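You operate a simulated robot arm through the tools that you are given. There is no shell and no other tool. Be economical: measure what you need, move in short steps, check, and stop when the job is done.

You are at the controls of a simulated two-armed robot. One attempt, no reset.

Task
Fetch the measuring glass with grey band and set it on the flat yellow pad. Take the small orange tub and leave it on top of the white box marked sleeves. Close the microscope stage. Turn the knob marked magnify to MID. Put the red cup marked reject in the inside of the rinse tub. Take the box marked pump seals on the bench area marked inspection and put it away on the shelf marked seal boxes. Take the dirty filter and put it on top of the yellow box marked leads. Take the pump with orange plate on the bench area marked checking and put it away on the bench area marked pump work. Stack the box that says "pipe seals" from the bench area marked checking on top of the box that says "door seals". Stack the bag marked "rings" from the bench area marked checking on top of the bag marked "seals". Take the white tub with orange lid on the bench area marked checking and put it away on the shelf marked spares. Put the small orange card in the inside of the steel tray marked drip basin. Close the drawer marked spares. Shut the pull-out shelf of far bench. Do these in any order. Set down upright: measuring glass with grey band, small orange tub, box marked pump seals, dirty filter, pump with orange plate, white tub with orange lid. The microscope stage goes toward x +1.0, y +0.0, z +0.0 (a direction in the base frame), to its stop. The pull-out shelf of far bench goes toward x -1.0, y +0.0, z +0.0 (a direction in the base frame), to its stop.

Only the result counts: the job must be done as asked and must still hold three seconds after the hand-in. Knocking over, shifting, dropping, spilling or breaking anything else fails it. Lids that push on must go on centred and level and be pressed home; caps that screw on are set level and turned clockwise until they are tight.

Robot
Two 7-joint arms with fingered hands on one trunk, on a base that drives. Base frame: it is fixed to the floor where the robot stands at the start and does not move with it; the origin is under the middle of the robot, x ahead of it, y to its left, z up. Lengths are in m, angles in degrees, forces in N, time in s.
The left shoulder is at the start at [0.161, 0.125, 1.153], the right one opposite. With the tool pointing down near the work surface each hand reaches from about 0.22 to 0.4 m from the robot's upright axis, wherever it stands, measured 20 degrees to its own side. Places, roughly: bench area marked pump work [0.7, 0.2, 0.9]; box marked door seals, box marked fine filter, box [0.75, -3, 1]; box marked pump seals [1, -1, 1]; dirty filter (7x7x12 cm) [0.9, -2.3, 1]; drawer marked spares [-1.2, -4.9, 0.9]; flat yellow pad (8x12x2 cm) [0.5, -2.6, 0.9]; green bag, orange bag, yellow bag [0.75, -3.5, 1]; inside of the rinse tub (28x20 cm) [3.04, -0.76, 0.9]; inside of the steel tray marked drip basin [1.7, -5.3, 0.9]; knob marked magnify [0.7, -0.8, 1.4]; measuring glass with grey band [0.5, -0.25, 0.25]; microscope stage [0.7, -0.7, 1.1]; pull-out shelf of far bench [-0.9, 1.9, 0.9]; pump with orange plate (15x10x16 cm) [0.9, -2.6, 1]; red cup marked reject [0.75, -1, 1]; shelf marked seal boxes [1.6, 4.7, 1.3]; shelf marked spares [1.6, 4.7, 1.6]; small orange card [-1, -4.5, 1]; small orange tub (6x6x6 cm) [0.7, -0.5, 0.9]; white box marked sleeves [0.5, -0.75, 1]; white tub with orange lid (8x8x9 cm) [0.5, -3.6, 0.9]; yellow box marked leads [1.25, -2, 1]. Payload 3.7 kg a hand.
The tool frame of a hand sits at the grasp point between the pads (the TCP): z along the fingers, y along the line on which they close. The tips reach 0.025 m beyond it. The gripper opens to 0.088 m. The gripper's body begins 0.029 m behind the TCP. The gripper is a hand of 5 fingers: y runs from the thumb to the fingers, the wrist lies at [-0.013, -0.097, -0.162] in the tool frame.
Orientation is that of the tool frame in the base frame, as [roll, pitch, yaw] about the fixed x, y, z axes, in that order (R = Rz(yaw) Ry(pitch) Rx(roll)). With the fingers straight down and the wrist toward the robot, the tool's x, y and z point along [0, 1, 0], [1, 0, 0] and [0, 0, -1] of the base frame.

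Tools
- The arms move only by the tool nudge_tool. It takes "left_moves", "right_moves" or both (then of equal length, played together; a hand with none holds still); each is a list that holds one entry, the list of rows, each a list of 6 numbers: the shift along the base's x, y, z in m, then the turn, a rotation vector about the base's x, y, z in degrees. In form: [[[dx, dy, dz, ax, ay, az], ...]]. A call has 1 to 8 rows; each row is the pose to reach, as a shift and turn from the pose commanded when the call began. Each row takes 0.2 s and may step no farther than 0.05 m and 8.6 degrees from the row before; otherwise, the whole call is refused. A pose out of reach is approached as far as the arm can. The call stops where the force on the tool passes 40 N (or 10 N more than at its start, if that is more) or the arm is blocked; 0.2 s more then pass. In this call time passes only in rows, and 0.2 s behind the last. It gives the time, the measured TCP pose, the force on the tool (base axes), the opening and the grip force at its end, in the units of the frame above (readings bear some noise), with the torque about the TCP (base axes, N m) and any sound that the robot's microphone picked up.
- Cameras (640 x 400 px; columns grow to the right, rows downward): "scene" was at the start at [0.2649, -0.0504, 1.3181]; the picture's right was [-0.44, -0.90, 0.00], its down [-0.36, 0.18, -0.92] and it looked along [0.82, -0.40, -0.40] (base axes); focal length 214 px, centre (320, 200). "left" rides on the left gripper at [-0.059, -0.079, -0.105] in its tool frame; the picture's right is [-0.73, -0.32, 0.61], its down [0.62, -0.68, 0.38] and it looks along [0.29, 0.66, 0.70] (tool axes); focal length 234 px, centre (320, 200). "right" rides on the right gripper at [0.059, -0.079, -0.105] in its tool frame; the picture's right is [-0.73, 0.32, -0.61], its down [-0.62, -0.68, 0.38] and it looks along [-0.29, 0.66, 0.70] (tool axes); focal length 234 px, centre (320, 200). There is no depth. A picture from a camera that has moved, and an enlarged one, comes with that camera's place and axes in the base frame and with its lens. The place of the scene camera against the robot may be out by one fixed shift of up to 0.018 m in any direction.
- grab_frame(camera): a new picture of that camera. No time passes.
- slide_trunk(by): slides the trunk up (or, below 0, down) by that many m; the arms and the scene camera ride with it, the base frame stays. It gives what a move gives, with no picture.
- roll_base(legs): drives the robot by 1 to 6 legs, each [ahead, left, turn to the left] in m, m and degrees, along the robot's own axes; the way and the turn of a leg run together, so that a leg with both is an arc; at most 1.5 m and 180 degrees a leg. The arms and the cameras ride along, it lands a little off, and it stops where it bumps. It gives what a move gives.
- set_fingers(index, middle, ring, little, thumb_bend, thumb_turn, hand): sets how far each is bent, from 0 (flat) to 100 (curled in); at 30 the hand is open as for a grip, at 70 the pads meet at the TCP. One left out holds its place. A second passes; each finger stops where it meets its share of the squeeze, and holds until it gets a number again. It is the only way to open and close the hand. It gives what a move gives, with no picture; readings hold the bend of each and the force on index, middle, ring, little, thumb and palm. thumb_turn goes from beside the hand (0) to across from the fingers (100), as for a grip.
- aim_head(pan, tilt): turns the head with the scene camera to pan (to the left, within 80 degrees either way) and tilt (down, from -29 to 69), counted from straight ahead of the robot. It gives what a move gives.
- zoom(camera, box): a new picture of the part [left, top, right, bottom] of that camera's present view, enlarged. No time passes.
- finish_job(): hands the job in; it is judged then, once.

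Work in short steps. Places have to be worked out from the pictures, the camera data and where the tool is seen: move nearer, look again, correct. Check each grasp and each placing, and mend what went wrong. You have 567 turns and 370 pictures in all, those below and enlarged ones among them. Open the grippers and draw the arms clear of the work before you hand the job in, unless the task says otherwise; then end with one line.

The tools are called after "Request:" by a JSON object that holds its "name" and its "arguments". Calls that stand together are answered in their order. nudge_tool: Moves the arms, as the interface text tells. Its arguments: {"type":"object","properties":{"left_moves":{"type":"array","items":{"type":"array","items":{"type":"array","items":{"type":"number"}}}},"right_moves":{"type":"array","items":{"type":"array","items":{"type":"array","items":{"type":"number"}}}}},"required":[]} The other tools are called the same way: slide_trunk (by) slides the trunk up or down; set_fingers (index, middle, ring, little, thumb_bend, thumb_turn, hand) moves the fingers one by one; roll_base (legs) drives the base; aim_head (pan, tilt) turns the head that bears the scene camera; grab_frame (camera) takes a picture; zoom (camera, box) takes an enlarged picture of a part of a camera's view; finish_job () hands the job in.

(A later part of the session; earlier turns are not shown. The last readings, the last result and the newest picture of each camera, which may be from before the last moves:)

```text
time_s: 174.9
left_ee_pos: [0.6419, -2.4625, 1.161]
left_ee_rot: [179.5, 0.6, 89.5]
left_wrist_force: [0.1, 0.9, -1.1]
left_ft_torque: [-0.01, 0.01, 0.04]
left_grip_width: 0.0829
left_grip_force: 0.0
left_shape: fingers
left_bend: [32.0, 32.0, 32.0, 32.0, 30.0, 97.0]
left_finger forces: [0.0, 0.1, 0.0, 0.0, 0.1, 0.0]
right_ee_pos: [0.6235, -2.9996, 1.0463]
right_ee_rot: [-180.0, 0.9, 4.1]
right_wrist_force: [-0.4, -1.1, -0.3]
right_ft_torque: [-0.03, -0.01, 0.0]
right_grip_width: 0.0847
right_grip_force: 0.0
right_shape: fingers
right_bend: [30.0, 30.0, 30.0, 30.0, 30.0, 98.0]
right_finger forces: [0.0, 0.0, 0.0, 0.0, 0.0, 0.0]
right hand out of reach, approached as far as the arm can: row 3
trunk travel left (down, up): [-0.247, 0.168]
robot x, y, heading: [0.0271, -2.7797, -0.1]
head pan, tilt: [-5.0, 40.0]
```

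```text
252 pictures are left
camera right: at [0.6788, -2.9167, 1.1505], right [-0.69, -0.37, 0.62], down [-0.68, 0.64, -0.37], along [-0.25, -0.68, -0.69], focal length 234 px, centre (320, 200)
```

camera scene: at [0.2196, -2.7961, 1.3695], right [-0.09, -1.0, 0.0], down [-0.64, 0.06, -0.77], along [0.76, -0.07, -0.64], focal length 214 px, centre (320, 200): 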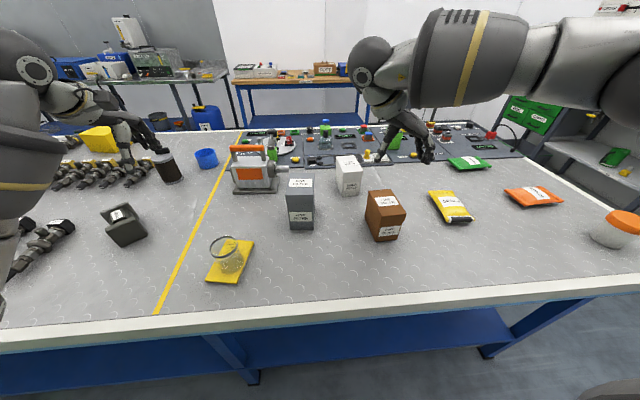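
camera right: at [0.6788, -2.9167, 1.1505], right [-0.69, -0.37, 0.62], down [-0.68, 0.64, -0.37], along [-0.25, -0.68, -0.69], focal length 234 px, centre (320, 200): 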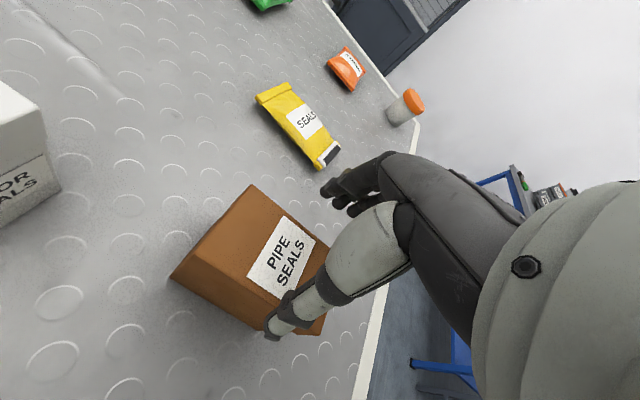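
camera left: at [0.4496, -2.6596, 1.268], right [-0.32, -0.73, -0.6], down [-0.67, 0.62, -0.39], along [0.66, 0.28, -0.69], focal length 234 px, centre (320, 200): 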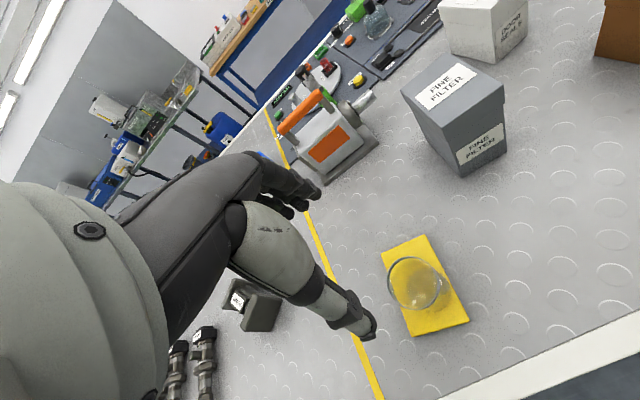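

The re-measured centre is y≈-2.987. I open the hand a bit wider, shift 12 mm left, and go down with the trunk.

Request:
{"name": "set_fingers", "arguments": {"hand": "right", "index": 20, "middle": 20, "ring": 20, "little": 20, "thumb_bend": 22}}

Request:
{"name": "nudge_tool", "arguments": {"right_moves": [[[0.003, 0.012, 0, 0, 0, 0]]]}}

Request:
{"name": "slide_trunk", "arguments": {"by": -0.025}}

Request:
{"name": "grab_frame", "arguments": {"camera": "right"}}

Request:
{"name": "zoom", "arguments": {"camera": "scene", "box": [320, 130, 480, 260]}}

```text
time_s: 175.9
left_ee_pos: [0.6432, -2.4603, 1.1616]
left_ee_rot: [179.5, 0.6, 89.6]
left_wrist_force: [0.2, -0.7, 0.2]
left_ft_torque: [0.02, 0.01, 0.01]
left_grip_width: 0.0828
left_grip_force: 0.0
left_shape: fingers
left_bend: [32.0, 32.0, 32.0, 32.0, 30.0, 97.0]
left_finger forces: [0.0, 0.0, 0.0, 0.0, 0.0, 0.0]
right_ee_pos: [0.6225, -3.0001, 1.0472]
right_ee_rot: [180.0, 1.0, 4.1]
right_wrist_force: [0.5, 0.7, -0.2]
right_ft_torque: [0.02, -0.02, 0.0]
right_grip_width: 0.1019
right_grip_force: 0.1
right_shape: fingers
right_bend: [20.0, 20.0, 20.0, 20.0, 22.0, 98.0]
right_finger forces: [0.0, 0.0, 0.0, 0.0, 0.0, 0.0]
trunk travel left (down, up): [-0.247, 0.168]
robot x, y, heading: [0.0246, -2.7783, -0.2]
head pan, tilt: [-5.0, 40.0]
```

```text
time_s: 176.3
left_ee_pos: [0.6435, -2.4615, 1.1618]
left_ee_rot: [179.6, 0.7, 89.6]
left_wrist_force: [0.4, 0.4, -0.2]
left_ft_torque: [0.02, 0.01, -0.02]
left_grip_width: 0.0831
left_grip_force: 0.0
left_shape: fingers
left_bend: [32.0, 32.0, 32.0, 32.0, 30.0, 97.0]
left_finger forces: [0.0, 0.1, 0.1, 0.1, 0.0, 0.0]
right_ee_pos: [0.6193, -2.9955, 1.0484]
right_ee_rot: [-180.0, 1.0, 4.0]
right_wrist_force: [0.0, 0.5, 0.1]
right_ft_torque: [0.01, 0.04, 0.02]
right_grip_width: 0.1021
right_grip_force: 0.0
right_shape: fingers
right_bend: [20.0, 20.0, 20.0, 20.0, 22.0, 98.0]
right_finger forces: [0.1, 0.0, 0.0, 0.0, 0.1, 0.0]
right hand out of reach, approached as far as the arm can: row 1
trunk travel left (down, up): [-0.247, 0.168]
robot x, y, heading: [0.0274, -2.7783, -0.1]
head pan, tilt: [-5.0, 40.0]
```

```text
time_s: 177.0
left_ee_pos: [0.6408, -2.46, 1.1382]
left_ee_rot: [179.4, 0.6, 89.7]
left_wrist_force: [-0.2, -0.3, 0.0]
left_ft_torque: [-0.03, -0.01, 0.0]
left_grip_width: 0.0828
left_grip_force: 0.0
left_shape: fingers
left_bend: [32.0, 32.0, 32.0, 32.0, 30.0, 97.0]
left_finger forces: [0.1, 0.1, 0.1, 0.0, 0.0, 0.0]
right_ee_pos: [0.617, -2.9963, 1.0265]
right_ee_rot: [-179.9, 0.8, 4.1]
right_wrist_force: [0.1, -0.3, 1.3]
right_ft_torque: [0.0, -0.06, 0.01]
right_grip_width: 0.1016
right_grip_force: 0.1
right_shape: fingers
right_bend: [20.0, 20.0, 20.0, 20.0, 22.0, 98.0]
right_finger forces: [0.0, 0.0, 0.0, 0.0, 0.1, 0.0]
trunk travel left (down, up): [-0.222, 0.193]
robot x, y, heading: [0.0306, -2.7828, -0.3]
head pan, tilt: [-5.0, 40.0]
```

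```text
251 pictures are left
camera right: at [0.6726, -2.9126, 1.1304], right [-0.69, -0.37, 0.62], down [-0.67, 0.64, -0.37], along [-0.25, -0.68, -0.69], focal length 234 px, centre (320, 200)
```

right: 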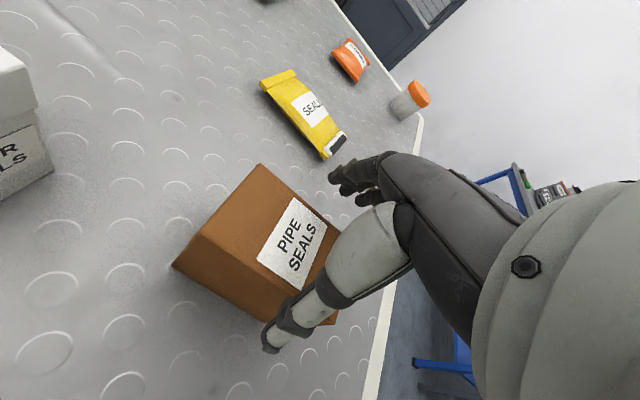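

```text
3.08 times, centred on (400, 195) of scene
camera zoom: at [0.2411, -2.7965, 1.344], right [-0.09, -1.0, 0.0], down [-0.64, 0.06, -0.77], along [0.76, -0.07, -0.64], focal length 660 px, centre (74, 215)
```

zoom: 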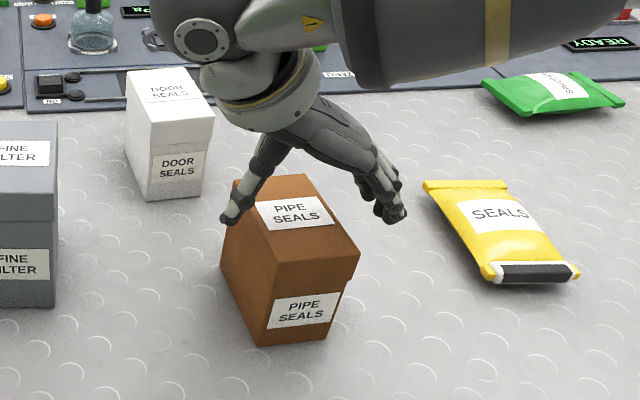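

The hand straddles the box but sits ~1 cm too far right. I shift the base 12 mm left and go down further.

Request:
{"name": "roll_base", "arguments": {"legs": [[0.005, 0.012, 0]]}}

Request:
{"name": "slide_trunk", "arguments": {"by": -0.04}}

Request:
{"name": "zoom", "arguments": {"camera": "scene", "box": [320, 130, 480, 260]}}

```text
time_s: 177.8
left_ee_pos: [0.6481, -2.4494, 1.1361]
left_ee_rot: [179.5, 0.7, 89.6]
left_wrist_force: [-0.5, -0.7, 0.3]
left_ft_torque: [-0.01, 0.02, -0.01]
left_grip_width: 0.083
left_grip_force: 0.0
left_shape: fingers
left_bend: [32.0, 32.0, 32.0, 32.0, 30.0, 97.0]
left_finger forces: [0.0, 0.0, 0.0, 0.0, 0.0, 0.1]
right_ee_pos: [0.6226, -2.9845, 1.0242]
right_ee_rot: [179.8, 1.0, 4.0]
right_wrist_force: [-0.3, 0.4, 0.3]
right_ft_torque: [-0.02, 0.0, 0.0]
right_grip_width: 0.1019
right_grip_force: 0.0
right_shape: fingers
right_bend: [20.0, 20.0, 20.0, 20.0, 22.0, 98.0]
right_finger forces: [0.0, 0.1, 0.1, 0.0, 0.0, 0.0]
trunk travel left (down, up): [-0.222, 0.193]
robot x, y, heading: [0.0314, -2.7706, 0.1]
head pan, tilt: [-5.0, 40.0]
```

```text
time_s: 178.6
left_ee_pos: [0.6473, -2.4503, 1.0972]
left_ee_rot: [179.6, 0.5, 89.7]
left_wrist_force: [0.6, -0.4, -0.1]
left_ft_torque: [-0.04, 0.01, 0.01]
left_grip_width: 0.0829
left_grip_force: 0.0
left_shape: fingers
left_bend: [32.0, 32.0, 32.0, 32.0, 30.0, 97.0]
left_finger forces: [0.0, 0.1, 0.1, 0.1, 0.0, 0.0]
right_ee_pos: [0.6229, -2.9848, 0.9849]
right_ee_rot: [180.0, 0.9, 3.9]
right_wrist_force: [3.6, -3.2, 5.3]
right_ft_torque: [-0.19, 0.03, 0.14]
right_grip_width: 0.1056
right_grip_force: 3.3
right_shape: fingers
right_bend: [17.0, 20.0, 20.0, 20.0, 22.0, 98.0]
right_finger forces: [5.4, 0.0, 0.1, 0.7, 0.0, 0.1]
trunk travel left (down, up): [-0.182, 0.233]
robot x, y, heading: [0.0359, -2.7649, 0.1]
head pan, tilt: [-5.0, 40.0]
```

```text
3.08 times, centred on (400, 195) of scene
camera zoom: at [0.2903, -2.785, 1.3002], right [-0.09, -1.0, 0.0], down [-0.64, 0.06, -0.77], along [0.76, -0.07, -0.64], focal length 660 px, centre (74, 215)
```

zoom: 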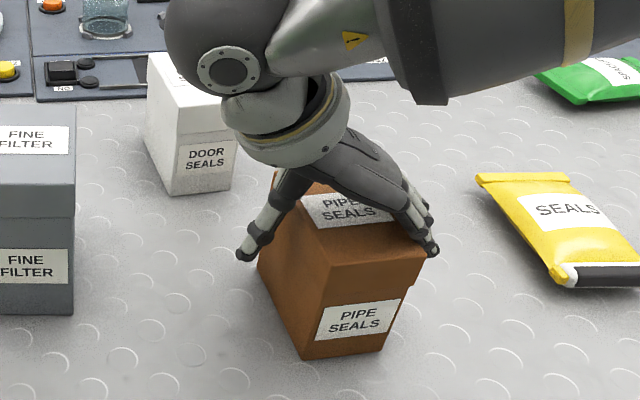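

The fingers are around the lid; I close.

Request:
{"name": "set_fingers", "arguments": {"hand": "right", "index": 55, "middle": 55, "ring": 55, "little": 55, "thumb_bend": 55}}

Request:
{"name": "zoom", "arguments": {"camera": "scene", "box": [320, 130, 480, 260]}}

```text
time_s: 179.6
left_ee_pos: [0.6467, -2.4508, 1.0986]
left_ee_rot: [179.4, 0.5, 89.6]
left_wrist_force: [-0.2, -0.5, 0.0]
left_ft_torque: [-0.02, 0.02, -0.01]
left_grip_width: 0.0829
left_grip_force: 0.1
left_shape: fingers
left_bend: [32.0, 32.0, 32.0, 32.0, 30.0, 97.0]
left_finger forces: [0.1, 0.0, 0.0, 0.0, 0.0, 0.0]
right_ee_pos: [0.6216, -2.9861, 0.9871]
right_ee_rot: [179.7, 0.8, 3.9]
right_wrist_force: [0.0, -17.4, 29.5]
right_ft_torque: [-0.79, 0.15, 0.26]
right_grip_width: 0.0655
right_grip_force: 34.5
right_shape: fingers
right_bend: [36.0, 46.0, 46.0, 51.0, 45.0, 95.0]
right_finger forces: [22.2, 7.5, 6.1, 9.9, 24.4, 0.0]
trunk travel left (down, up): [-0.182, 0.233]
robot x, y, heading: [0.0342, -2.7692, -0.2]
head pan, tilt: [-5.0, 40.0]
```

```text
3.08 times, centred on (400, 195) of scene
camera zoom: at [0.2878, -2.7859, 1.301], right [-0.09, -1.0, 0.0], down [-0.64, 0.06, -0.77], along [0.76, -0.07, -0.64], focal length 660 px, centre (74, 215)
```

zoom: 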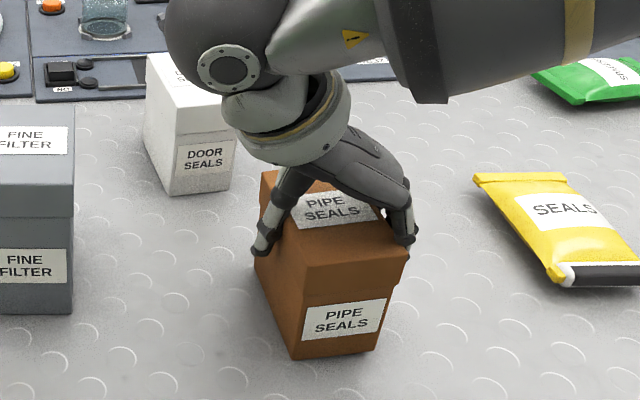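

Firm grip (34 N). I lift with the trunk.

Request:
{"name": "slide_trunk", "arguments": {"by": 0.05}}

Request:
{"name": "slide_trunk", "arguments": {"by": 0.11}}

Request:
{"name": "grab_frame", "arguments": {"camera": "scene"}}

Request:
{"name": "grab_frame", "arguments": {"camera": "right"}}

```text
time_s: 180.6
left_ee_pos: [0.6508, -2.4494, 1.1439]
left_ee_rot: [179.8, 0.5, 89.7]
left_wrist_force: [-0.6, -0.7, 0.6]
left_ft_torque: [-0.02, 0.02, 0.02]
left_grip_width: 0.0829
left_grip_force: 0.1
left_shape: fingers
left_bend: [32.0, 32.0, 32.0, 32.0, 30.0, 97.0]
left_finger forces: [0.0, 0.0, 0.1, 0.1, 0.1, 0.1]
right_ee_pos: [0.624, -2.9853, 1.0321]
right_ee_rot: [-180.0, 1.3, 3.9]
right_wrist_force: [-0.4, -0.9, -1.0]
right_ft_torque: [0.01, -0.01, 0.03]
right_grip_width: 0.0648
right_grip_force: 26.8
right_shape: fingers
right_bend: [40.0, 48.0, 49.0, 52.0, 45.0, 93.0]
right_finger forces: [13.0, 4.7, 3.6, 5.1, 27.7, 0.0]
trunk travel left (down, up): [-0.232, 0.184]
robot x, y, heading: [0.0337, -2.769, -0.1]
head pan, tilt: [-5.0, 40.0]
```

```text
time_s: 182.0
left_ee_pos: [0.6498, -2.4504, 1.2539]
left_ee_rot: [179.7, 0.5, 89.6]
left_wrist_force: [0.4, -0.1, -0.5]
left_ft_torque: [0.02, 0.0, 0.0]
left_grip_width: 0.083
left_grip_force: 0.1
left_shape: fingers
left_bend: [32.0, 32.0, 32.0, 32.0, 30.0, 97.0]
left_finger forces: [0.0, 0.1, 0.0, 0.1, 0.1, 0.0]
right_ee_pos: [0.5989, -2.9842, 1.2267]
right_ee_rot: [179.3, -8.0, 4.1]
right_wrist_force: [-0.3, 0.4, -1.4]
right_ft_torque: [-0.01, -0.01, 0.03]
right_grip_width: 0.0649
right_grip_force: 27.3
right_shape: fingers
right_bend: [40.0, 48.0, 49.0, 52.0, 45.0, 93.0]
right_finger forces: [13.0, 4.7, 3.7, 5.3, 27.7, 0.0]
trunk travel left (down, up): [-0.342, 0.074]
robot x, y, heading: [0.0333, -2.7684, -0.3]
head pan, tilt: [-5.0, 40.0]
```

```text
247 pictures are left
camera scene: at [0.1658, -2.7845, 1.467], right [-0.09, -1.0, 0.0], down [-0.64, 0.06, -0.77], along [0.76, -0.07, -0.64], focal length 214 px, centre (320, 200)
```

scene: 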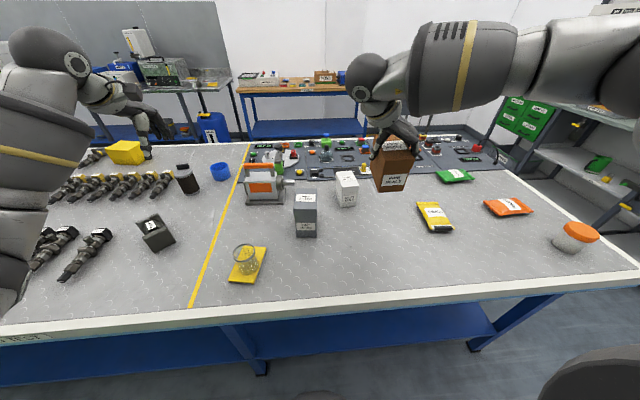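

```text
246 pictures are left
camera right: at [0.638, -2.9012, 1.3374], right [-0.78, -0.37, 0.5], down [-0.61, 0.64, -0.47], along [-0.14, -0.68, -0.72], focal length 234 px, centre (320, 200)
```

right: 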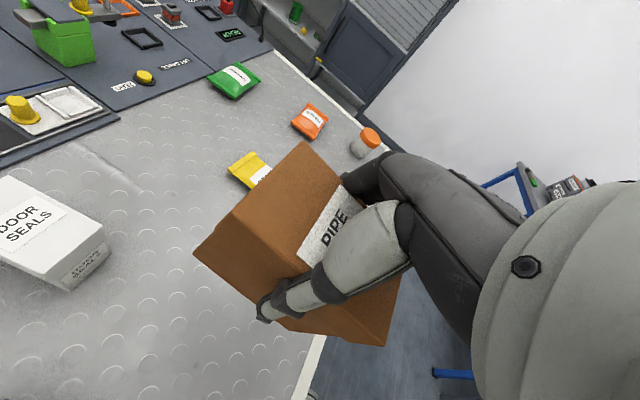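

The box is held; the door seals box top is at about (0.817, -2.937), z≈1.0, which is beyond reach with this hand yaw. Rotating the hand to yaw ~90 gains reach, so I level and rotate the held box.

Request:
{"name": "nudge_tool", "arguments": {"right_moves": [[[0, 0, 0.0, 0, 8, 0], [0, 0, 0.0, 0, 8, 8], [0, 0, 0.0, 0, 8, 16], [0, 0, 0.0, 0, 8, 24]]]}}

Request:
{"name": "nudge_tool", "arguments": {"right_moves": [[[0, -0.01, 0.0, 0, 0, 8.3], [0, -0.02, 0.0, 0, 0, 16.6], [0, -0.03, 0.0, 0, 0, 24.9], [0, -0.04, 0.0, 0, 0, 33.2], [0, -0.04, 0.0, 0, 0, 41.5], [0, -0.04, 0.0, 0, 0, 49.8], [0, -0.04, 0.0, 0, 0, 58], [0, -0.04, 0.0, 0, 0, 62]]]}}

Request:
{"name": "grab_frame", "arguments": {"camera": "scene"}}

```text
time_s: 183.0
left_ee_pos: [0.6476, -2.4493, 1.2561]
left_ee_rot: [179.6, 0.6, 89.6]
left_wrist_force: [0.9, 0.1, -0.6]
left_ft_torque: [0.02, -0.02, -0.01]
left_grip_width: 0.0829
left_grip_force: 0.0
left_shape: fingers
left_bend: [32.0, 32.0, 32.0, 32.0, 30.0, 97.0]
left_finger forces: [0.0, 0.0, 0.0, 0.1, 0.0, 0.1]
right_ee_pos: [0.5991, -2.9832, 1.2267]
right_ee_rot: [-178.5, -0.4, 27.9]
right_wrist_force: [0.5, 0.4, -1.1]
right_ft_torque: [-0.02, 0.02, 0.01]
right_grip_width: 0.0649
right_grip_force: 27.1
right_shape: fingers
right_bend: [40.0, 49.0, 49.0, 52.0, 45.0, 93.0]
right_finger forces: [12.9, 4.6, 3.7, 5.1, 27.6, 0.1]
right hand out of reach, approached as far as the arm can: row 1
trunk travel left (down, up): [-0.342, 0.074]
robot x, y, heading: [0.0335, -2.7687, 0.0]
head pan, tilt: [-5.0, 40.0]
```

```text
time_s: 184.8
left_ee_pos: [0.6497, -2.4503, 1.2562]
left_ee_rot: [179.6, 0.6, 89.6]
left_wrist_force: [-0.4, -0.2, 0.1]
left_ft_torque: [-0.02, -0.02, 0.02]
left_grip_width: 0.0829
left_grip_force: 0.1
left_shape: fingers
left_bend: [32.0, 32.0, 32.0, 32.0, 30.0, 97.0]
left_finger forces: [0.0, 0.1, 0.0, 0.0, 0.0, 0.0]
right_ee_pos: [0.5971, -3.024, 1.2271]
right_ee_rot: [-178.4, -0.6, 90.0]
right_wrist_force: [0.1, 0.5, -1.0]
right_ft_torque: [0.0, 0.0, 0.06]
right_grip_width: 0.065
right_grip_force: 26.4
right_shape: fingers
right_bend: [40.0, 49.0, 49.0, 52.0, 45.0, 93.0]
right_finger forces: [12.8, 4.7, 3.8, 5.2, 27.4, 0.0]
trunk travel left (down, up): [-0.342, 0.074]
robot x, y, heading: [0.0293, -2.7656, 0.0]
head pan, tilt: [-5.0, 40.0]
```

```text
245 pictures are left
camera scene: at [0.1651, -2.7846, 1.4672], right [-0.09, -1.0, 0.0], down [-0.64, 0.06, -0.77], along [0.76, -0.07, -0.64], focal length 214 px, centre (320, 200)
```

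scene: 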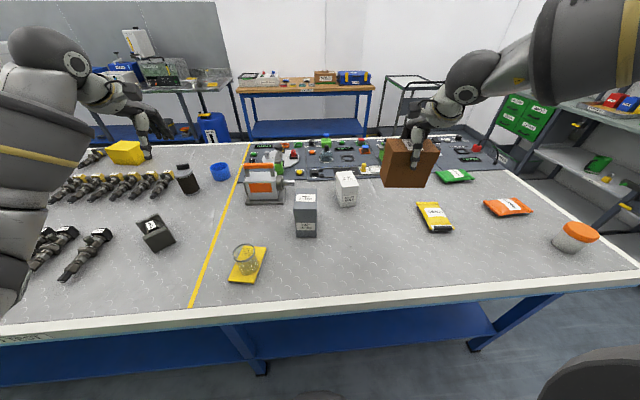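

Level at yaw 90. I drive 7 cm ahead and then extend the arm toward the door seals box.

Request:
{"name": "roll_base", "arguments": {"legs": [[0.07, 0, 0]]}}

Request:
{"name": "nudge_tool", "arguments": {"right_moves": [[[0.025, 0.015, 0, 0, 0, 0], [0.05, 0.03, 0, 0, 0, 0], [0.075, 0.045, 0, 0, 0, 0], [0.1, 0.06, 0, 0, 0, 0], [0.125, 0.075, 0, 0, 0, 0], [0.148, 0.087, 0, 0, 0, 0]]]}}

Request:
{"name": "grab_frame", "arguments": {"camera": "scene"}}

Request:
{"name": "grab_frame", "arguments": {"camera": "right"}}

```text
time_s: 185.8
left_ee_pos: [0.7173, -2.449, 1.2561]
left_ee_rot: [179.7, 0.6, 89.6]
left_wrist_force: [-0.6, -0.6, -0.3]
left_ft_torque: [0.02, -0.05, -0.01]
left_grip_width: 0.0831
left_grip_force: 0.1
left_shape: fingers
left_bend: [32.0, 32.0, 32.0, 32.0, 30.0, 97.0]
left_finger forces: [0.1, 0.1, 0.0, 0.1, 0.0, 0.1]
right_ee_pos: [0.6693, -3.0238, 1.2263]
right_ee_rot: [-178.4, -0.4, 90.1]
right_wrist_force: [0.5, 0.4, -1.5]
right_ft_torque: [0.02, -0.01, 0.01]
right_grip_width: 0.0648
right_grip_force: 26.7
right_shape: fingers
right_bend: [40.0, 49.0, 49.0, 52.0, 45.0, 93.0]
right_finger forces: [12.9, 4.6, 3.7, 5.1, 27.5, 0.1]
trunk travel left (down, up): [-0.342, 0.074]
robot x, y, heading: [0.103, -2.7657, -0.1]
head pan, tilt: [-5.0, 40.0]
```

```text
time_s: 187.2
left_ee_pos: [0.7177, -2.4499, 1.2567]
left_ee_rot: [179.6, 0.6, 89.7]
left_wrist_force: [0.0, 1.5, -0.5]
left_ft_torque: [-0.01, -0.01, 0.0]
left_grip_width: 0.0828
left_grip_force: 0.0
left_shape: fingers
left_bend: [32.0, 32.0, 32.0, 32.0, 30.0, 97.0]
left_finger forces: [0.0, 0.1, 0.1, 0.0, 0.0, 0.0]
right_ee_pos: [0.7867, -2.9543, 1.229]
right_ee_rot: [-178.4, -0.4, 89.9]
right_wrist_force: [-0.3, 0.2, -0.9]
right_ft_torque: [0.01, 0.04, -0.02]
right_grip_width: 0.0649
right_grip_force: 26.7
right_shape: fingers
right_bend: [40.0, 49.0, 49.0, 52.0, 45.0, 93.0]
right_finger forces: [12.8, 4.7, 3.8, 5.1, 27.5, 0.0]
right hand out of reach, approached as far as the arm can: row 5, 6
trunk travel left (down, up): [-0.342, 0.074]
robot x, y, heading: [0.1063, -2.7667, -0.1]
head pan, tilt: [-5.0, 40.0]
```

```text
244 pictures are left
camera scene: at [0.2338, -2.7845, 1.4673], right [-0.09, -1.0, 0.0], down [-0.64, 0.06, -0.77], along [0.76, -0.07, -0.64], focal length 214 px, centre (320, 200)
```

scene: 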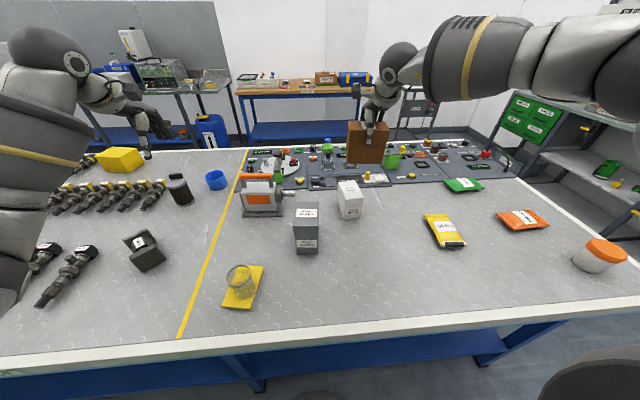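

```text
243 pictures are left
camera right: at [0.7115, -2.8954, 1.3368], right [0.34, -0.73, 0.59], down [-0.69, -0.62, -0.37], along [0.64, -0.29, -0.71], focal length 234 px, centre (320, 200)
```

right: 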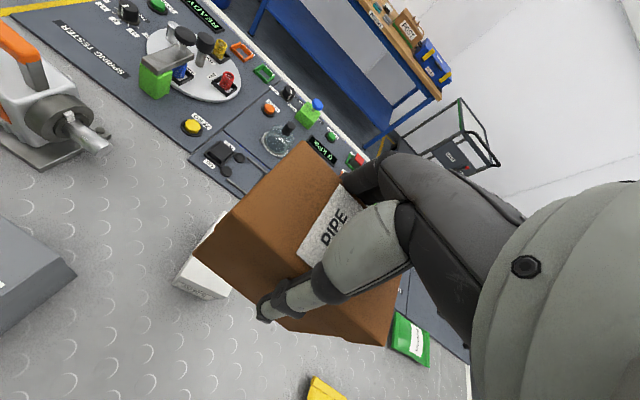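

I zoom to measure the door box's top more precisely before lowering.

Request:
{"name": "zoom", "arguments": {"camera": "scene", "box": [310, 110, 410, 230]}}

```text
3.33 times, centred on (360, 170) of scene
camera zoom: at [0.2338, -2.7845, 1.4673], right [-0.09, -1.0, 0.0], down [-0.64, 0.06, -0.77], along [0.76, -0.07, -0.64], focal length 715 px, centre (187, 300)
```

zoom: 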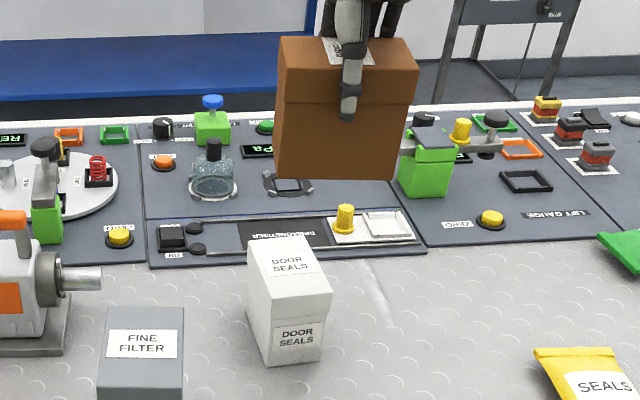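

Door top centre is (0.82, -2.935). I lower the trunk 0.09 m, then close the remaining gap with the arm.

Request:
{"name": "slide_trunk", "arguments": {"by": -0.09}}

Request:
{"name": "nudge_tool", "arguments": {"right_moves": [[[0.01, 0.006, 0, 0, 0, 0], [0.02, 0.012, 0, 0, 0, 0], [0.03, 0.018, 0, 0, 0, 0]]]}}

Request:
{"name": "zoom", "arguments": {"camera": "scene", "box": [310, 90, 430, 230]}}

```text
time_s: 188.4
left_ee_pos: [0.7163, -2.4494, 1.1698]
left_ee_rot: [179.5, 0.6, 89.6]
left_wrist_force: [-0.6, -1.1, -0.5]
left_ft_torque: [0.0, -0.01, -0.02]
left_grip_width: 0.0828
left_grip_force: 0.1
left_shape: fingers
left_bend: [32.0, 32.0, 32.0, 32.0, 30.0, 97.0]
left_finger forces: [0.1, 0.0, 0.0, 0.0, 0.0, 0.0]
right_ee_pos: [0.7855, -2.9536, 1.1406]
right_ee_rot: [-178.6, -0.5, 89.9]
right_wrist_force: [0.4, 0.5, -1.5]
right_ft_torque: [-0.04, -0.04, 0.02]
right_grip_width: 0.0649
right_grip_force: 27.0
right_shape: fingers
right_bend: [40.0, 49.0, 49.0, 52.0, 45.0, 93.0]
right_finger forces: [12.9, 4.6, 3.7, 5.1, 27.4, 0.0]
trunk travel left (down, up): [-0.252, 0.163]
robot x, y, heading: [0.1, -2.7689, -0.0]
head pan, tilt: [-5.0, 40.0]
```

```text
time_s: 189.2
left_ee_pos: [0.7175, -2.4494, 1.1661]
left_ee_rot: [179.7, 0.4, 89.6]
left_wrist_force: [0.4, -0.6, -0.4]
left_ft_torque: [-0.03, -0.01, -0.03]
left_grip_width: 0.0828
left_grip_force: 0.0
left_shape: fingers
left_bend: [32.0, 32.0, 32.0, 32.0, 30.0, 97.0]
left_finger forces: [0.0, 0.0, 0.0, 0.0, 0.1, 0.0]
right_ee_pos: [0.8173, -2.9357, 1.1382]
right_ee_rot: [-178.5, -0.5, 89.9]
right_wrist_force: [0.1, 0.6, -1.1]
right_ft_torque: [0.0, 0.01, -0.01]
right_grip_width: 0.0646
right_grip_force: 27.2
right_shape: fingers
right_bend: [40.0, 49.0, 49.0, 52.0, 45.0, 93.0]
right_finger forces: [12.8, 4.7, 3.8, 5.0, 27.2, 0.1]
trunk travel left (down, up): [-0.252, 0.163]
robot x, y, heading: [0.1045, -2.769, 0.1]
head pan, tilt: [-5.0, 40.0]
```

```text
2.86 times, centred on (370, 160) of scene
camera zoom: at [0.2901, -2.7846, 1.3745], right [-0.09, -1.0, 0.0], down [-0.64, 0.06, -0.77], along [0.76, -0.07, -0.64], focal length 613 px, centre (177, 314)
```

zoom: 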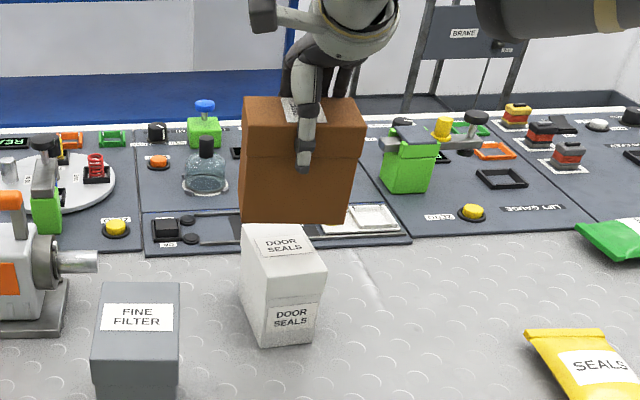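

Aligned. I lower with the arm in steps toward contact.

Request:
{"name": "nudge_tool", "arguments": {"right_moves": [[[0.0, 0, -0.015, 0, 0, 0], [0.0, 0, -0.03, 0, 0, 0], [0.0, 0, -0.038, 0, 0, 0]]]}}

Request:
{"name": "zoom", "arguments": {"camera": "scene", "box": [310, 90, 430, 230]}}

```text
time_s: 190.0
left_ee_pos: [0.7186, -2.4485, 1.1663]
left_ee_rot: [179.5, 0.6, 89.6]
left_wrist_force: [0.0, -0.4, -0.2]
left_ft_torque: [-0.03, -0.01, 0.02]
left_grip_width: 0.083
left_grip_force: 0.0
left_shape: fingers
left_bend: [32.0, 32.0, 32.0, 32.0, 30.0, 97.0]
left_finger forces: [0.1, 0.0, 0.0, 0.0, 0.1, 0.0]
right_ee_pos: [0.8154, -2.9351, 1.1012]
right_ee_rot: [-178.4, -0.4, 90.0]
right_wrist_force: [0.0, 0.2, -1.0]
right_ft_torque: [0.0, -0.01, 0.0]
right_grip_width: 0.0648
right_grip_force: 26.6
right_shape: fingers
right_bend: [40.0, 49.0, 49.0, 52.0, 45.0, 93.0]
right_finger forces: [12.8, 4.6, 3.8, 5.0, 27.3, 0.0]
trunk travel left (down, up): [-0.252, 0.163]
robot x, y, heading: [0.0988, -2.7683, -0.0]
head pan, tilt: [-5.0, 40.0]
```

```text
2.86 times, centred on (370, 160) of scene
camera zoom: at [0.2894, -2.7846, 1.3747], right [-0.09, -1.0, 0.0], down [-0.64, 0.06, -0.77], along [0.76, -0.07, -0.64], focal length 613 px, centre (177, 314)
```

zoom: 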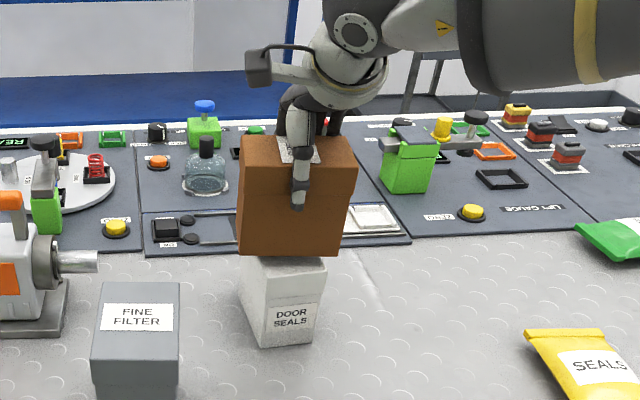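

I continue in 4 mm steps until contact.

Request:
{"name": "nudge_tool", "arguments": {"right_moves": [[[0.0, 0, -0.005, 0, 0, 0], [0.0, 0, -0.01, 0, 0, 0], [0.0, 0, -0.015, 0, 0, 0]]]}}

Request:
{"name": "zoom", "arguments": {"camera": "scene", "box": [310, 90, 430, 230]}}

```text
time_s: 190.8
left_ee_pos: [0.7175, -2.4499, 1.1675]
left_ee_rot: [179.6, 0.6, 89.5]
left_wrist_force: [0.3, -0.1, 0.2]
left_ft_torque: [0.0, 0.0, 0.0]
left_grip_width: 0.083
left_grip_force: 0.0
left_shape: fingers
left_bend: [32.0, 32.0, 32.0, 32.0, 30.0, 97.0]
left_finger forces: [0.0, 0.0, 0.0, 0.1, 0.1, 0.1]
right_ee_pos: [0.8155, -2.9356, 1.0856]
right_ee_rot: [-178.5, -0.5, 90.0]
right_wrist_force: [-0.8, -0.2, 0.1]
right_ft_torque: [0.0, 0.07, -0.02]
right_grip_width: 0.0649
right_grip_force: 27.0
right_shape: fingers
right_bend: [40.0, 49.0, 49.0, 52.0, 45.0, 93.0]
right_finger forces: [12.7, 4.8, 3.7, 5.1, 27.4, 0.0]
trunk travel left (down, up): [-0.252, 0.163]
robot x, y, heading: [0.0994, -2.772, -0.2]
head pan, tilt: [-5.0, 40.0]
```

```text
2.86 times, centred on (370, 160) of scene
camera zoom: at [0.2892, -2.7846, 1.3747], right [-0.09, -1.0, 0.0], down [-0.64, 0.06, -0.77], along [0.76, -0.07, -0.64], focal length 613 px, centre (177, 314)
```

zoom: 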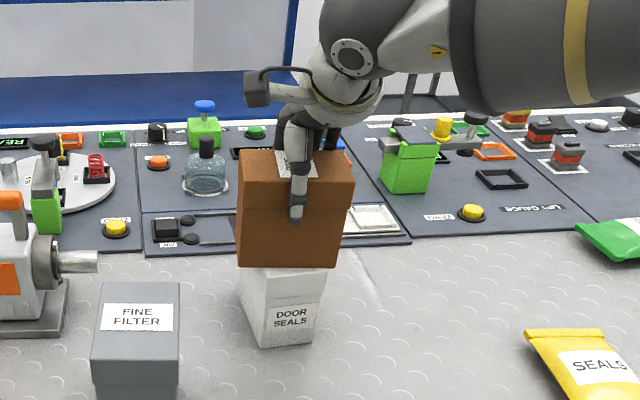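

Request:
{"name": "nudge_tool", "arguments": {"right_moves": [[[0.0, 0, -0.005, 0, 0, 0], [0.0, 0, -0.01, 0, 0, 0]]]}}

```text
time_s: 191.4
left_ee_pos: [0.7149, -2.4488, 1.1698]
left_ee_rot: [179.4, 0.6, 89.6]
left_wrist_force: [0.1, -0.4, -0.8]
left_ft_torque: [-0.01, 0.04, 0.01]
left_grip_width: 0.0829
left_grip_force: 0.1
left_shape: fingers
left_bend: [32.0, 32.0, 32.0, 32.0, 30.0, 97.0]
left_finger forces: [0.0, 0.0, 0.0, 0.0, 0.0, 0.0]
right_ee_pos: [0.8167, -2.9351, 1.0835]
right_ee_rot: [-179.4, -0.6, 89.8]
right_wrist_force: [3.4, -1.4, 27.5]
right_ft_torque: [-0.03, 0.44, 0.06]
right_grip_width: 0.0647
right_grip_force: 30.1
right_shape: fingers
right_bend: [40.0, 49.0, 49.0, 53.0, 46.0, 93.0]
right_finger forces: [16.0, 4.4, 3.7, 6.5, 29.7, 0.1]
trunk travel left (down, up): [-0.252, 0.163]
robot x, y, heading: [0.1004, -2.7686, 0.0]
head pan, tilt: [-5.0, 40.0]
```

Contact (27 N) at z 1.0835. I ease the load, open and rise.

Request:
{"name": "nudge_tool", "arguments": {"right_moves": [[[0.0, 0, 0.006, 0, 0, 0]]]}}

Request:
{"name": "set_fingers", "arguments": {"hand": "right", "index": 25, "middle": 25, "ring": 25, "little": 25, "thumb_bend": 25}}

Request:
{"name": "nudge_tool", "arguments": {"right_moves": [[[0.0, 0, 0.03, 0, 0, 0], [0.0, 0, 0.06, 0, 0, 0], [0.0, 0, 0.09, 0, 0, 0], [-0.02, -0.02, 0.12, 0, 0, 0]]]}}

Request:
{"name": "zoom", "arguments": {"camera": "scene", "box": [310, 90, 430, 230]}}

```text
time_s: 191.8
left_ee_pos: [0.7161, -2.4487, 1.1669]
left_ee_rot: [179.6, 0.6, 89.7]
left_wrist_force: [1.1, 0.6, -0.2]
left_ft_torque: [0.02, -0.03, -0.02]
left_grip_width: 0.0829
left_grip_force: 0.1
left_shape: fingers
left_bend: [32.0, 32.0, 32.0, 32.0, 30.0, 97.0]
left_finger forces: [0.0, 0.1, 0.0, 0.0, 0.0, 0.1]
right_ee_pos: [0.8157, -2.9352, 1.0838]
right_ee_rot: [-178.7, -0.4, 90.0]
right_wrist_force: [4.7, -0.8, 20.8]
right_ft_torque: [-0.03, 0.16, 0.01]
right_grip_width: 0.0647
right_grip_force: 29.8
right_shape: fingers
right_bend: [40.0, 49.0, 49.0, 53.0, 46.0, 93.0]
right_finger forces: [15.4, 5.3, 4.4, 5.8, 29.0, 0.0]
trunk travel left (down, up): [-0.252, 0.163]
robot x, y, heading: [0.0987, -2.7645, -0.1]
head pan, tilt: [-5.0, 40.0]
```

```text
time_s: 192.8
left_ee_pos: [0.7171, -2.4493, 1.1652]
left_ee_rot: [179.8, 0.6, 89.6]
left_wrist_force: [0.2, -0.5, -0.8]
left_ft_torque: [-0.04, -0.02, -0.02]
left_grip_width: 0.0827
left_grip_force: 0.1
left_shape: fingers
left_bend: [32.0, 32.0, 32.0, 32.0, 30.0, 97.0]
left_finger forces: [0.1, 0.0, 0.1, 0.1, 0.0, 0.0]
right_ee_pos: [0.8155, -2.936, 1.0816]
right_ee_rot: [-178.4, -0.4, 90.0]
right_wrist_force: [-0.2, 0.1, 0.1]
right_ft_torque: [-0.01, -0.03, 0.0]
right_grip_width: 0.0949
right_grip_force: 0.0
right_shape: fingers
right_bend: [25.0, 25.0, 25.0, 25.0, 25.0, 97.0]
right_finger forces: [0.0, 0.1, 0.1, 0.0, 0.4, 0.1]
trunk travel left (down, up): [-0.252, 0.163]
robot x, y, heading: [0.0986, -2.7688, -0.1]
head pan, tilt: [-5.0, 40.0]
```

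```text
time_s: 193.8
left_ee_pos: [0.7155, -2.4496, 1.1688]
left_ee_rot: [179.5, 0.4, 89.7]
left_wrist_force: [0.2, 0.3, -0.9]
left_ft_torque: [0.0, -0.01, -0.03]
left_grip_width: 0.0831
left_grip_force: 0.1
left_shape: fingers
left_bend: [32.0, 32.0, 32.0, 32.0, 30.0, 97.0]
left_finger forces: [0.0, 0.0, 0.0, 0.0, 0.0, 0.0]
right_ee_pos: [0.793, -2.955, 1.2045]
right_ee_rot: [-178.6, -0.4, 89.9]
right_wrist_force: [-0.2, -0.6, 0.9]
right_ft_torque: [0.03, -0.02, 0.01]
right_grip_width: 0.0949
right_grip_force: 0.0
right_shape: fingers
right_bend: [25.0, 25.0, 25.0, 25.0, 25.0, 97.0]
right_finger forces: [0.1, 0.0, 0.0, 0.1, 0.1, 0.0]
trunk travel left (down, up): [-0.252, 0.163]
robot x, y, heading: [0.1028, -2.7689, -0.4]
head pan, tilt: [-5.0, 40.0]
```

```text
2.86 times, centred on (370, 160) of scene
camera zoom: at [0.2866, -2.785, 1.3754], right [-0.09, -1.0, 0.0], down [-0.64, 0.06, -0.77], along [0.76, -0.07, -0.64], focal length 613 px, centre (177, 314)
```

zoom: 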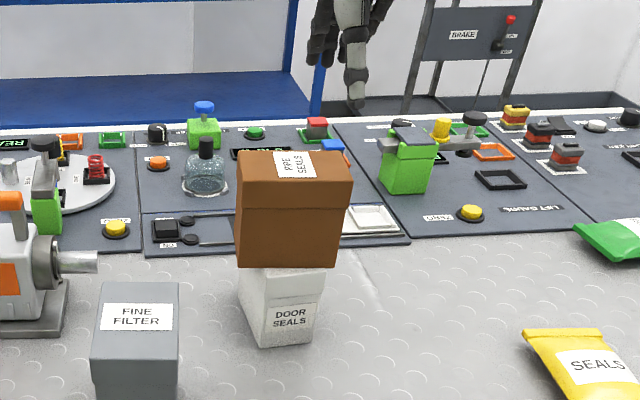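

Pipe seals is stacked on door seals. Next, the rings bag (orange, ≈(0.70, -3.57)). I raise/retract the left hand and drive right.

Request:
{"name": "nudge_tool", "arguments": {"left_moves": [[[-0.03, 0, 0.03, 0, 0, 0], [-0.07, 0, 0.05, 0, 0, 0], [-0.11, 0, 0.07, 0, 0, 0], [-0.15, 0, 0.09, 0, 0, 0]]], "right_moves": [[[-0.03, 0, 0.03, 0, 0, 0], [-0.06, 0, 0.05, 0, 0, 0], [-0.09, 0, 0.05, 0, 0, 0], [-0.12, 0, 0.05, 0, 0, 0]]]}}

Request:
{"name": "roll_base", "arguments": {"legs": [[0, -0.6, 0]]}}

Request:
{"name": "aim_head", "arguments": {"pan": -5, "tilt": 50}}

Request:
{"name": "grab_frame", "arguments": {"camera": "scene"}}

Request:
{"name": "grab_frame", "arguments": {"camera": "right"}}

```text
time_s: 194.8
left_ee_pos: [0.5626, -2.4495, 1.2584]
left_ee_rot: [179.4, 0.5, 89.6]
left_wrist_force: [-0.9, 0.3, 0.4]
left_ft_torque: [0.03, -0.01, 0.01]
left_grip_width: 0.0829
left_grip_force: 0.1
left_shape: fingers
left_bend: [32.0, 32.0, 32.0, 32.0, 30.0, 97.0]
left_finger forces: [0.0, 0.0, 0.0, 0.0, 0.1, 0.0]
right_ee_pos: [0.6739, -2.9559, 1.2537]
right_ee_rot: [-178.6, -0.5, 90.1]
right_wrist_force: [0.9, -0.1, 0.4]
right_ft_torque: [0.0, 0.0, 0.0]
right_grip_width: 0.0943
right_grip_force: 0.1
right_shape: fingers
right_bend: [25.0, 25.0, 25.0, 25.0, 25.0, 97.0]
right_finger forces: [0.1, 0.1, 0.0, 0.0, 0.1, 0.0]
trunk travel left (down, up): [-0.252, 0.163]
robot x, y, heading: [0.1013, -2.7676, -0.1]
head pan, tilt: [-5.0, 40.0]
```

```text
time_s: 200.6
left_ee_pos: [0.5644, -3.0577, 1.257]
left_ee_rot: [179.6, 0.5, 89.3]
left_wrist_force: [-0.1, -0.8, 0.5]
left_ft_torque: [0.01, 0.0, 0.02]
left_grip_width: 0.0828
left_grip_force: 0.1
left_shape: fingers
left_bend: [32.0, 32.0, 32.0, 32.0, 30.0, 97.0]
left_finger forces: [0.1, 0.0, 0.0, 0.0, 0.1, 0.1]
right_ee_pos: [0.6719, -3.5656, 1.2513]
right_ee_rot: [-178.5, -0.4, 89.6]
right_wrist_force: [-0.6, -0.6, 0.4]
right_ft_torque: [0.04, -0.04, 0.01]
right_grip_width: 0.0948
right_grip_force: 0.0
right_shape: fingers
right_bend: [25.0, 25.0, 25.0, 25.0, 25.0, 97.0]
right_finger forces: [0.0, 0.1, 0.0, 0.0, 0.0, 0.0]
trunk travel left (down, up): [-0.252, 0.163]
robot x, y, heading: [0.0996, -3.3724, -0.2]
head pan, tilt: [-5.0, 40.0]
```

```text
time_s: 201.3
left_ee_pos: [0.5642, -3.0578, 1.2569]
left_ee_rot: [179.6, 0.5, 89.3]
left_wrist_force: [0.6, -0.8, 0.3]
left_ft_torque: [0.0, -0.01, 0.01]
left_grip_width: 0.0828
left_grip_force: 0.1
left_shape: fingers
left_bend: [32.0, 32.0, 32.0, 32.0, 30.0, 97.0]
left_finger forces: [0.1, 0.0, 0.0, 0.1, 0.1, 0.0]
right_ee_pos: [0.6723, -3.566, 1.252]
right_ee_rot: [-178.6, -0.4, 89.6]
right_wrist_force: [-0.5, 0.1, 0.2]
right_ft_torque: [0.01, -0.02, 0.01]
right_grip_width: 0.0947
right_grip_force: 0.1
right_shape: fingers
right_bend: [25.0, 25.0, 25.0, 25.0, 25.0, 97.0]
right_finger forces: [0.1, 0.1, 0.0, 0.0, 0.1, 0.1]
trunk travel left (down, up): [-0.252, 0.163]
robot x, y, heading: [0.0992, -3.3788, -0.3]
head pan, tilt: [-5.0, 50.0]
```

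```text
237 pictures are left
camera scene: at [0.2785, -3.3918, 1.3606], right [-0.09, -1.0, 0.0], down [-0.76, 0.07, -0.64], along [0.64, -0.06, -0.77], focal length 214 px, centre (320, 200)
```

scene: 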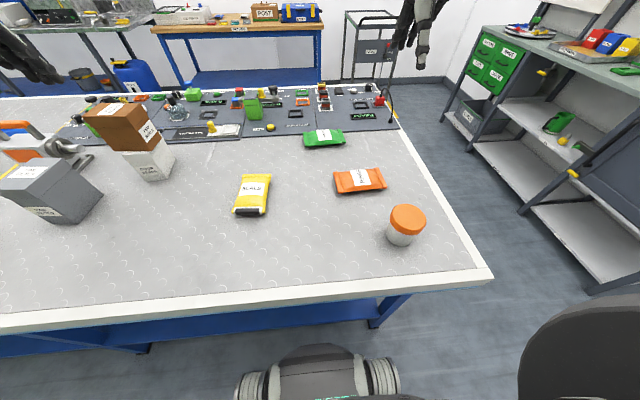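

```text
236 pictures are left
camera right: at [0.5977, -3.5069, 1.3599], right [0.33, -0.73, 0.59], down [-0.7, -0.62, -0.37], along [0.64, -0.29, -0.72], focal length 234 px, centre (320, 200)
```

right: 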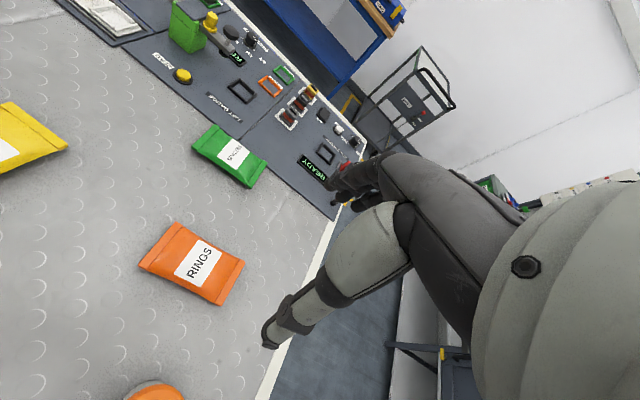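

The rings bag is at (0.707, -3.537), 0.078 wide in x, long in y. I open wider and descend over it.

Request:
{"name": "set_fingers", "arguments": {"hand": "right", "index": 20, "middle": 20, "ring": 20, "little": 20, "thumb_bend": 22}}

Request:
{"name": "nudge_tool", "arguments": {"right_moves": [[[0.01, 0.01, -0.04, 0, 0, 0], [0.02, 0.02, -0.08, 0, 0, 0], [0.03, 0.029, -0.12, 0, 0, 0], [0.035, 0.029, -0.16, 0, 0, 0], [0.035, 0.029, -0.2, 0, 0, 0], [0.035, 0.029, -0.24, 0, 0, 0]]]}}

Request:
{"name": "grab_frame", "arguments": {"camera": "right"}}

Request:
{"name": "grab_frame", "arguments": {"camera": "scene"}}

```text
time_s: 202.3
left_ee_pos: [0.5654, -3.0577, 1.2565]
left_ee_rot: [179.6, 0.5, 89.3]
left_wrist_force: [-0.1, 0.0, 0.2]
left_ft_torque: [-0.02, 0.0, 0.01]
left_grip_width: 0.0829
left_grip_force: 0.0
left_shape: fingers
left_bend: [32.0, 32.0, 32.0, 32.0, 30.0, 97.0]
left_finger forces: [0.0, 0.0, 0.1, 0.1, 0.0, 0.0]
right_ee_pos: [0.6728, -3.566, 1.253]
right_ee_rot: [-178.5, -0.4, 89.6]
right_wrist_force: [0.0, -0.3, -0.1]
right_ft_torque: [-0.01, 0.03, 0.0]
right_grip_width: 0.1017
right_grip_force: 0.2
right_shape: fingers
right_bend: [20.0, 20.0, 20.0, 20.0, 22.0, 97.0]
right_finger forces: [0.0, 0.1, 0.0, 0.1, 0.1, 0.0]
trunk travel left (down, up): [-0.252, 0.163]
robot x, y, heading: [0.0995, -3.3741, -0.2]
head pan, tilt: [-5.0, 50.0]
```

```text
time_s: 203.8
left_ee_pos: [0.5653, -3.0593, 1.2564]
left_ee_rot: [179.7, 0.5, 89.3]
left_wrist_force: [0.3, -0.2, -0.1]
left_ft_torque: [-0.02, 0.0, 0.01]
left_grip_width: 0.083
left_grip_force: 0.1
left_shape: fingers
left_bend: [32.0, 32.0, 32.0, 32.0, 30.0, 97.0]
left_finger forces: [0.0, 0.0, 0.1, 0.0, 0.0, 0.0]
right_ee_pos: [0.7095, -3.538, 1.0118]
right_ee_rot: [-178.6, -0.5, 89.5]
right_wrist_force: [0.6, -1.2, 0.2]
right_ft_torque: [0.01, 0.04, -0.02]
right_grip_width: 0.1021
right_grip_force: 0.0
right_shape: fingers
right_bend: [20.0, 20.0, 20.0, 20.0, 22.0, 97.0]
right_finger forces: [0.0, 0.1, 0.1, 0.0, 0.1, 0.0]
trunk travel left (down, up): [-0.252, 0.163]
robot x, y, heading: [0.1006, -3.3724, -0.6]
head pan, tilt: [-5.0, 50.0]
```

```text
235 pictures are left
camera right: at [0.6343, -3.4786, 1.1192], right [0.33, -0.73, 0.59], down [-0.7, -0.62, -0.37], along [0.64, -0.29, -0.72], focal length 234 px, centre (320, 200)
```

right: 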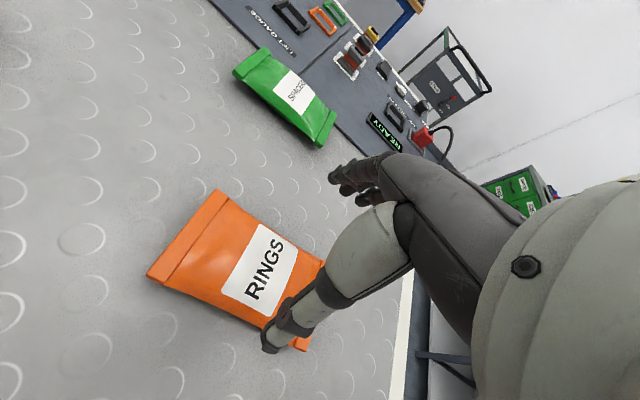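

```text
234 pictures are left
camera scene: at [0.2794, -3.3921, 1.3603], right [-0.09, -1.0, 0.0], down [-0.76, 0.07, -0.64], along [0.64, -0.06, -0.77], focal length 214 px, centre (320, 200)
```

scene: 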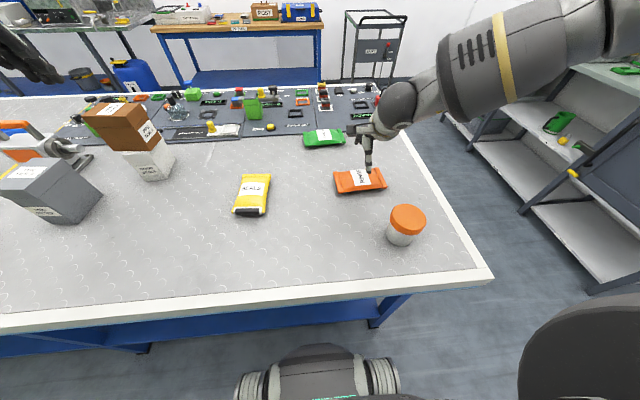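

Centred. I descend to z≈0.933.

Request:
{"name": "nudge_tool", "arguments": {"right_moves": [[[0.0, 0, -0.04, 0, 0, 0], [0.0, 0, -0.065, 0, 0, 0], [0.0, 0, -0.078, 0, 0, 0]]]}}

Request:
{"name": "grab_frame", "arguments": {"camera": "right"}}

```text
time_s: 204.6
left_ee_pos: [0.5666, -3.059, 1.2562]
left_ee_rot: [179.7, 0.7, 89.3]
left_wrist_force: [0.5, -0.3, 1.1]
left_ft_torque: [-0.03, 0.01, -0.02]
left_grip_width: 0.0828
left_grip_force: 0.0
left_shape: fingers
left_bend: [32.0, 32.0, 32.0, 32.0, 30.0, 97.0]
left_finger forces: [0.0, 0.0, 0.0, 0.0, 0.0, 0.0]
right_ee_pos: [0.7076, -3.5373, 0.9334]
right_ee_rot: [-178.5, -0.4, 89.6]
right_wrist_force: [0.2, -0.2, 0.6]
right_ft_torque: [-0.02, 0.01, 0.03]
right_grip_width: 0.1017
right_grip_force: 0.0
right_shape: fingers
right_bend: [20.0, 20.0, 20.0, 20.0, 22.0, 97.0]
right_finger forces: [0.0, 0.0, 0.0, 0.0, 0.0, 0.0]
trunk travel left (down, up): [-0.252, 0.163]
robot x, y, heading: [0.0942, -3.3727, -0.8]
head pan, tilt: [-5.0, 50.0]
```

```text
233 pictures are left
camera right: at [0.633, -3.4782, 1.0416], right [0.33, -0.73, 0.59], down [-0.7, -0.62, -0.37], along [0.64, -0.29, -0.71], focal length 234 px, centre (320, 200)
```

right: 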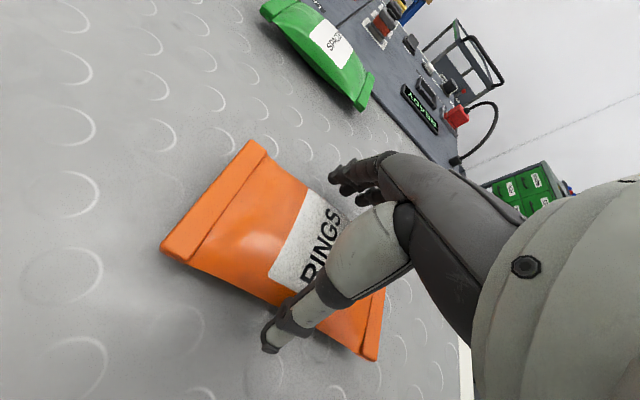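

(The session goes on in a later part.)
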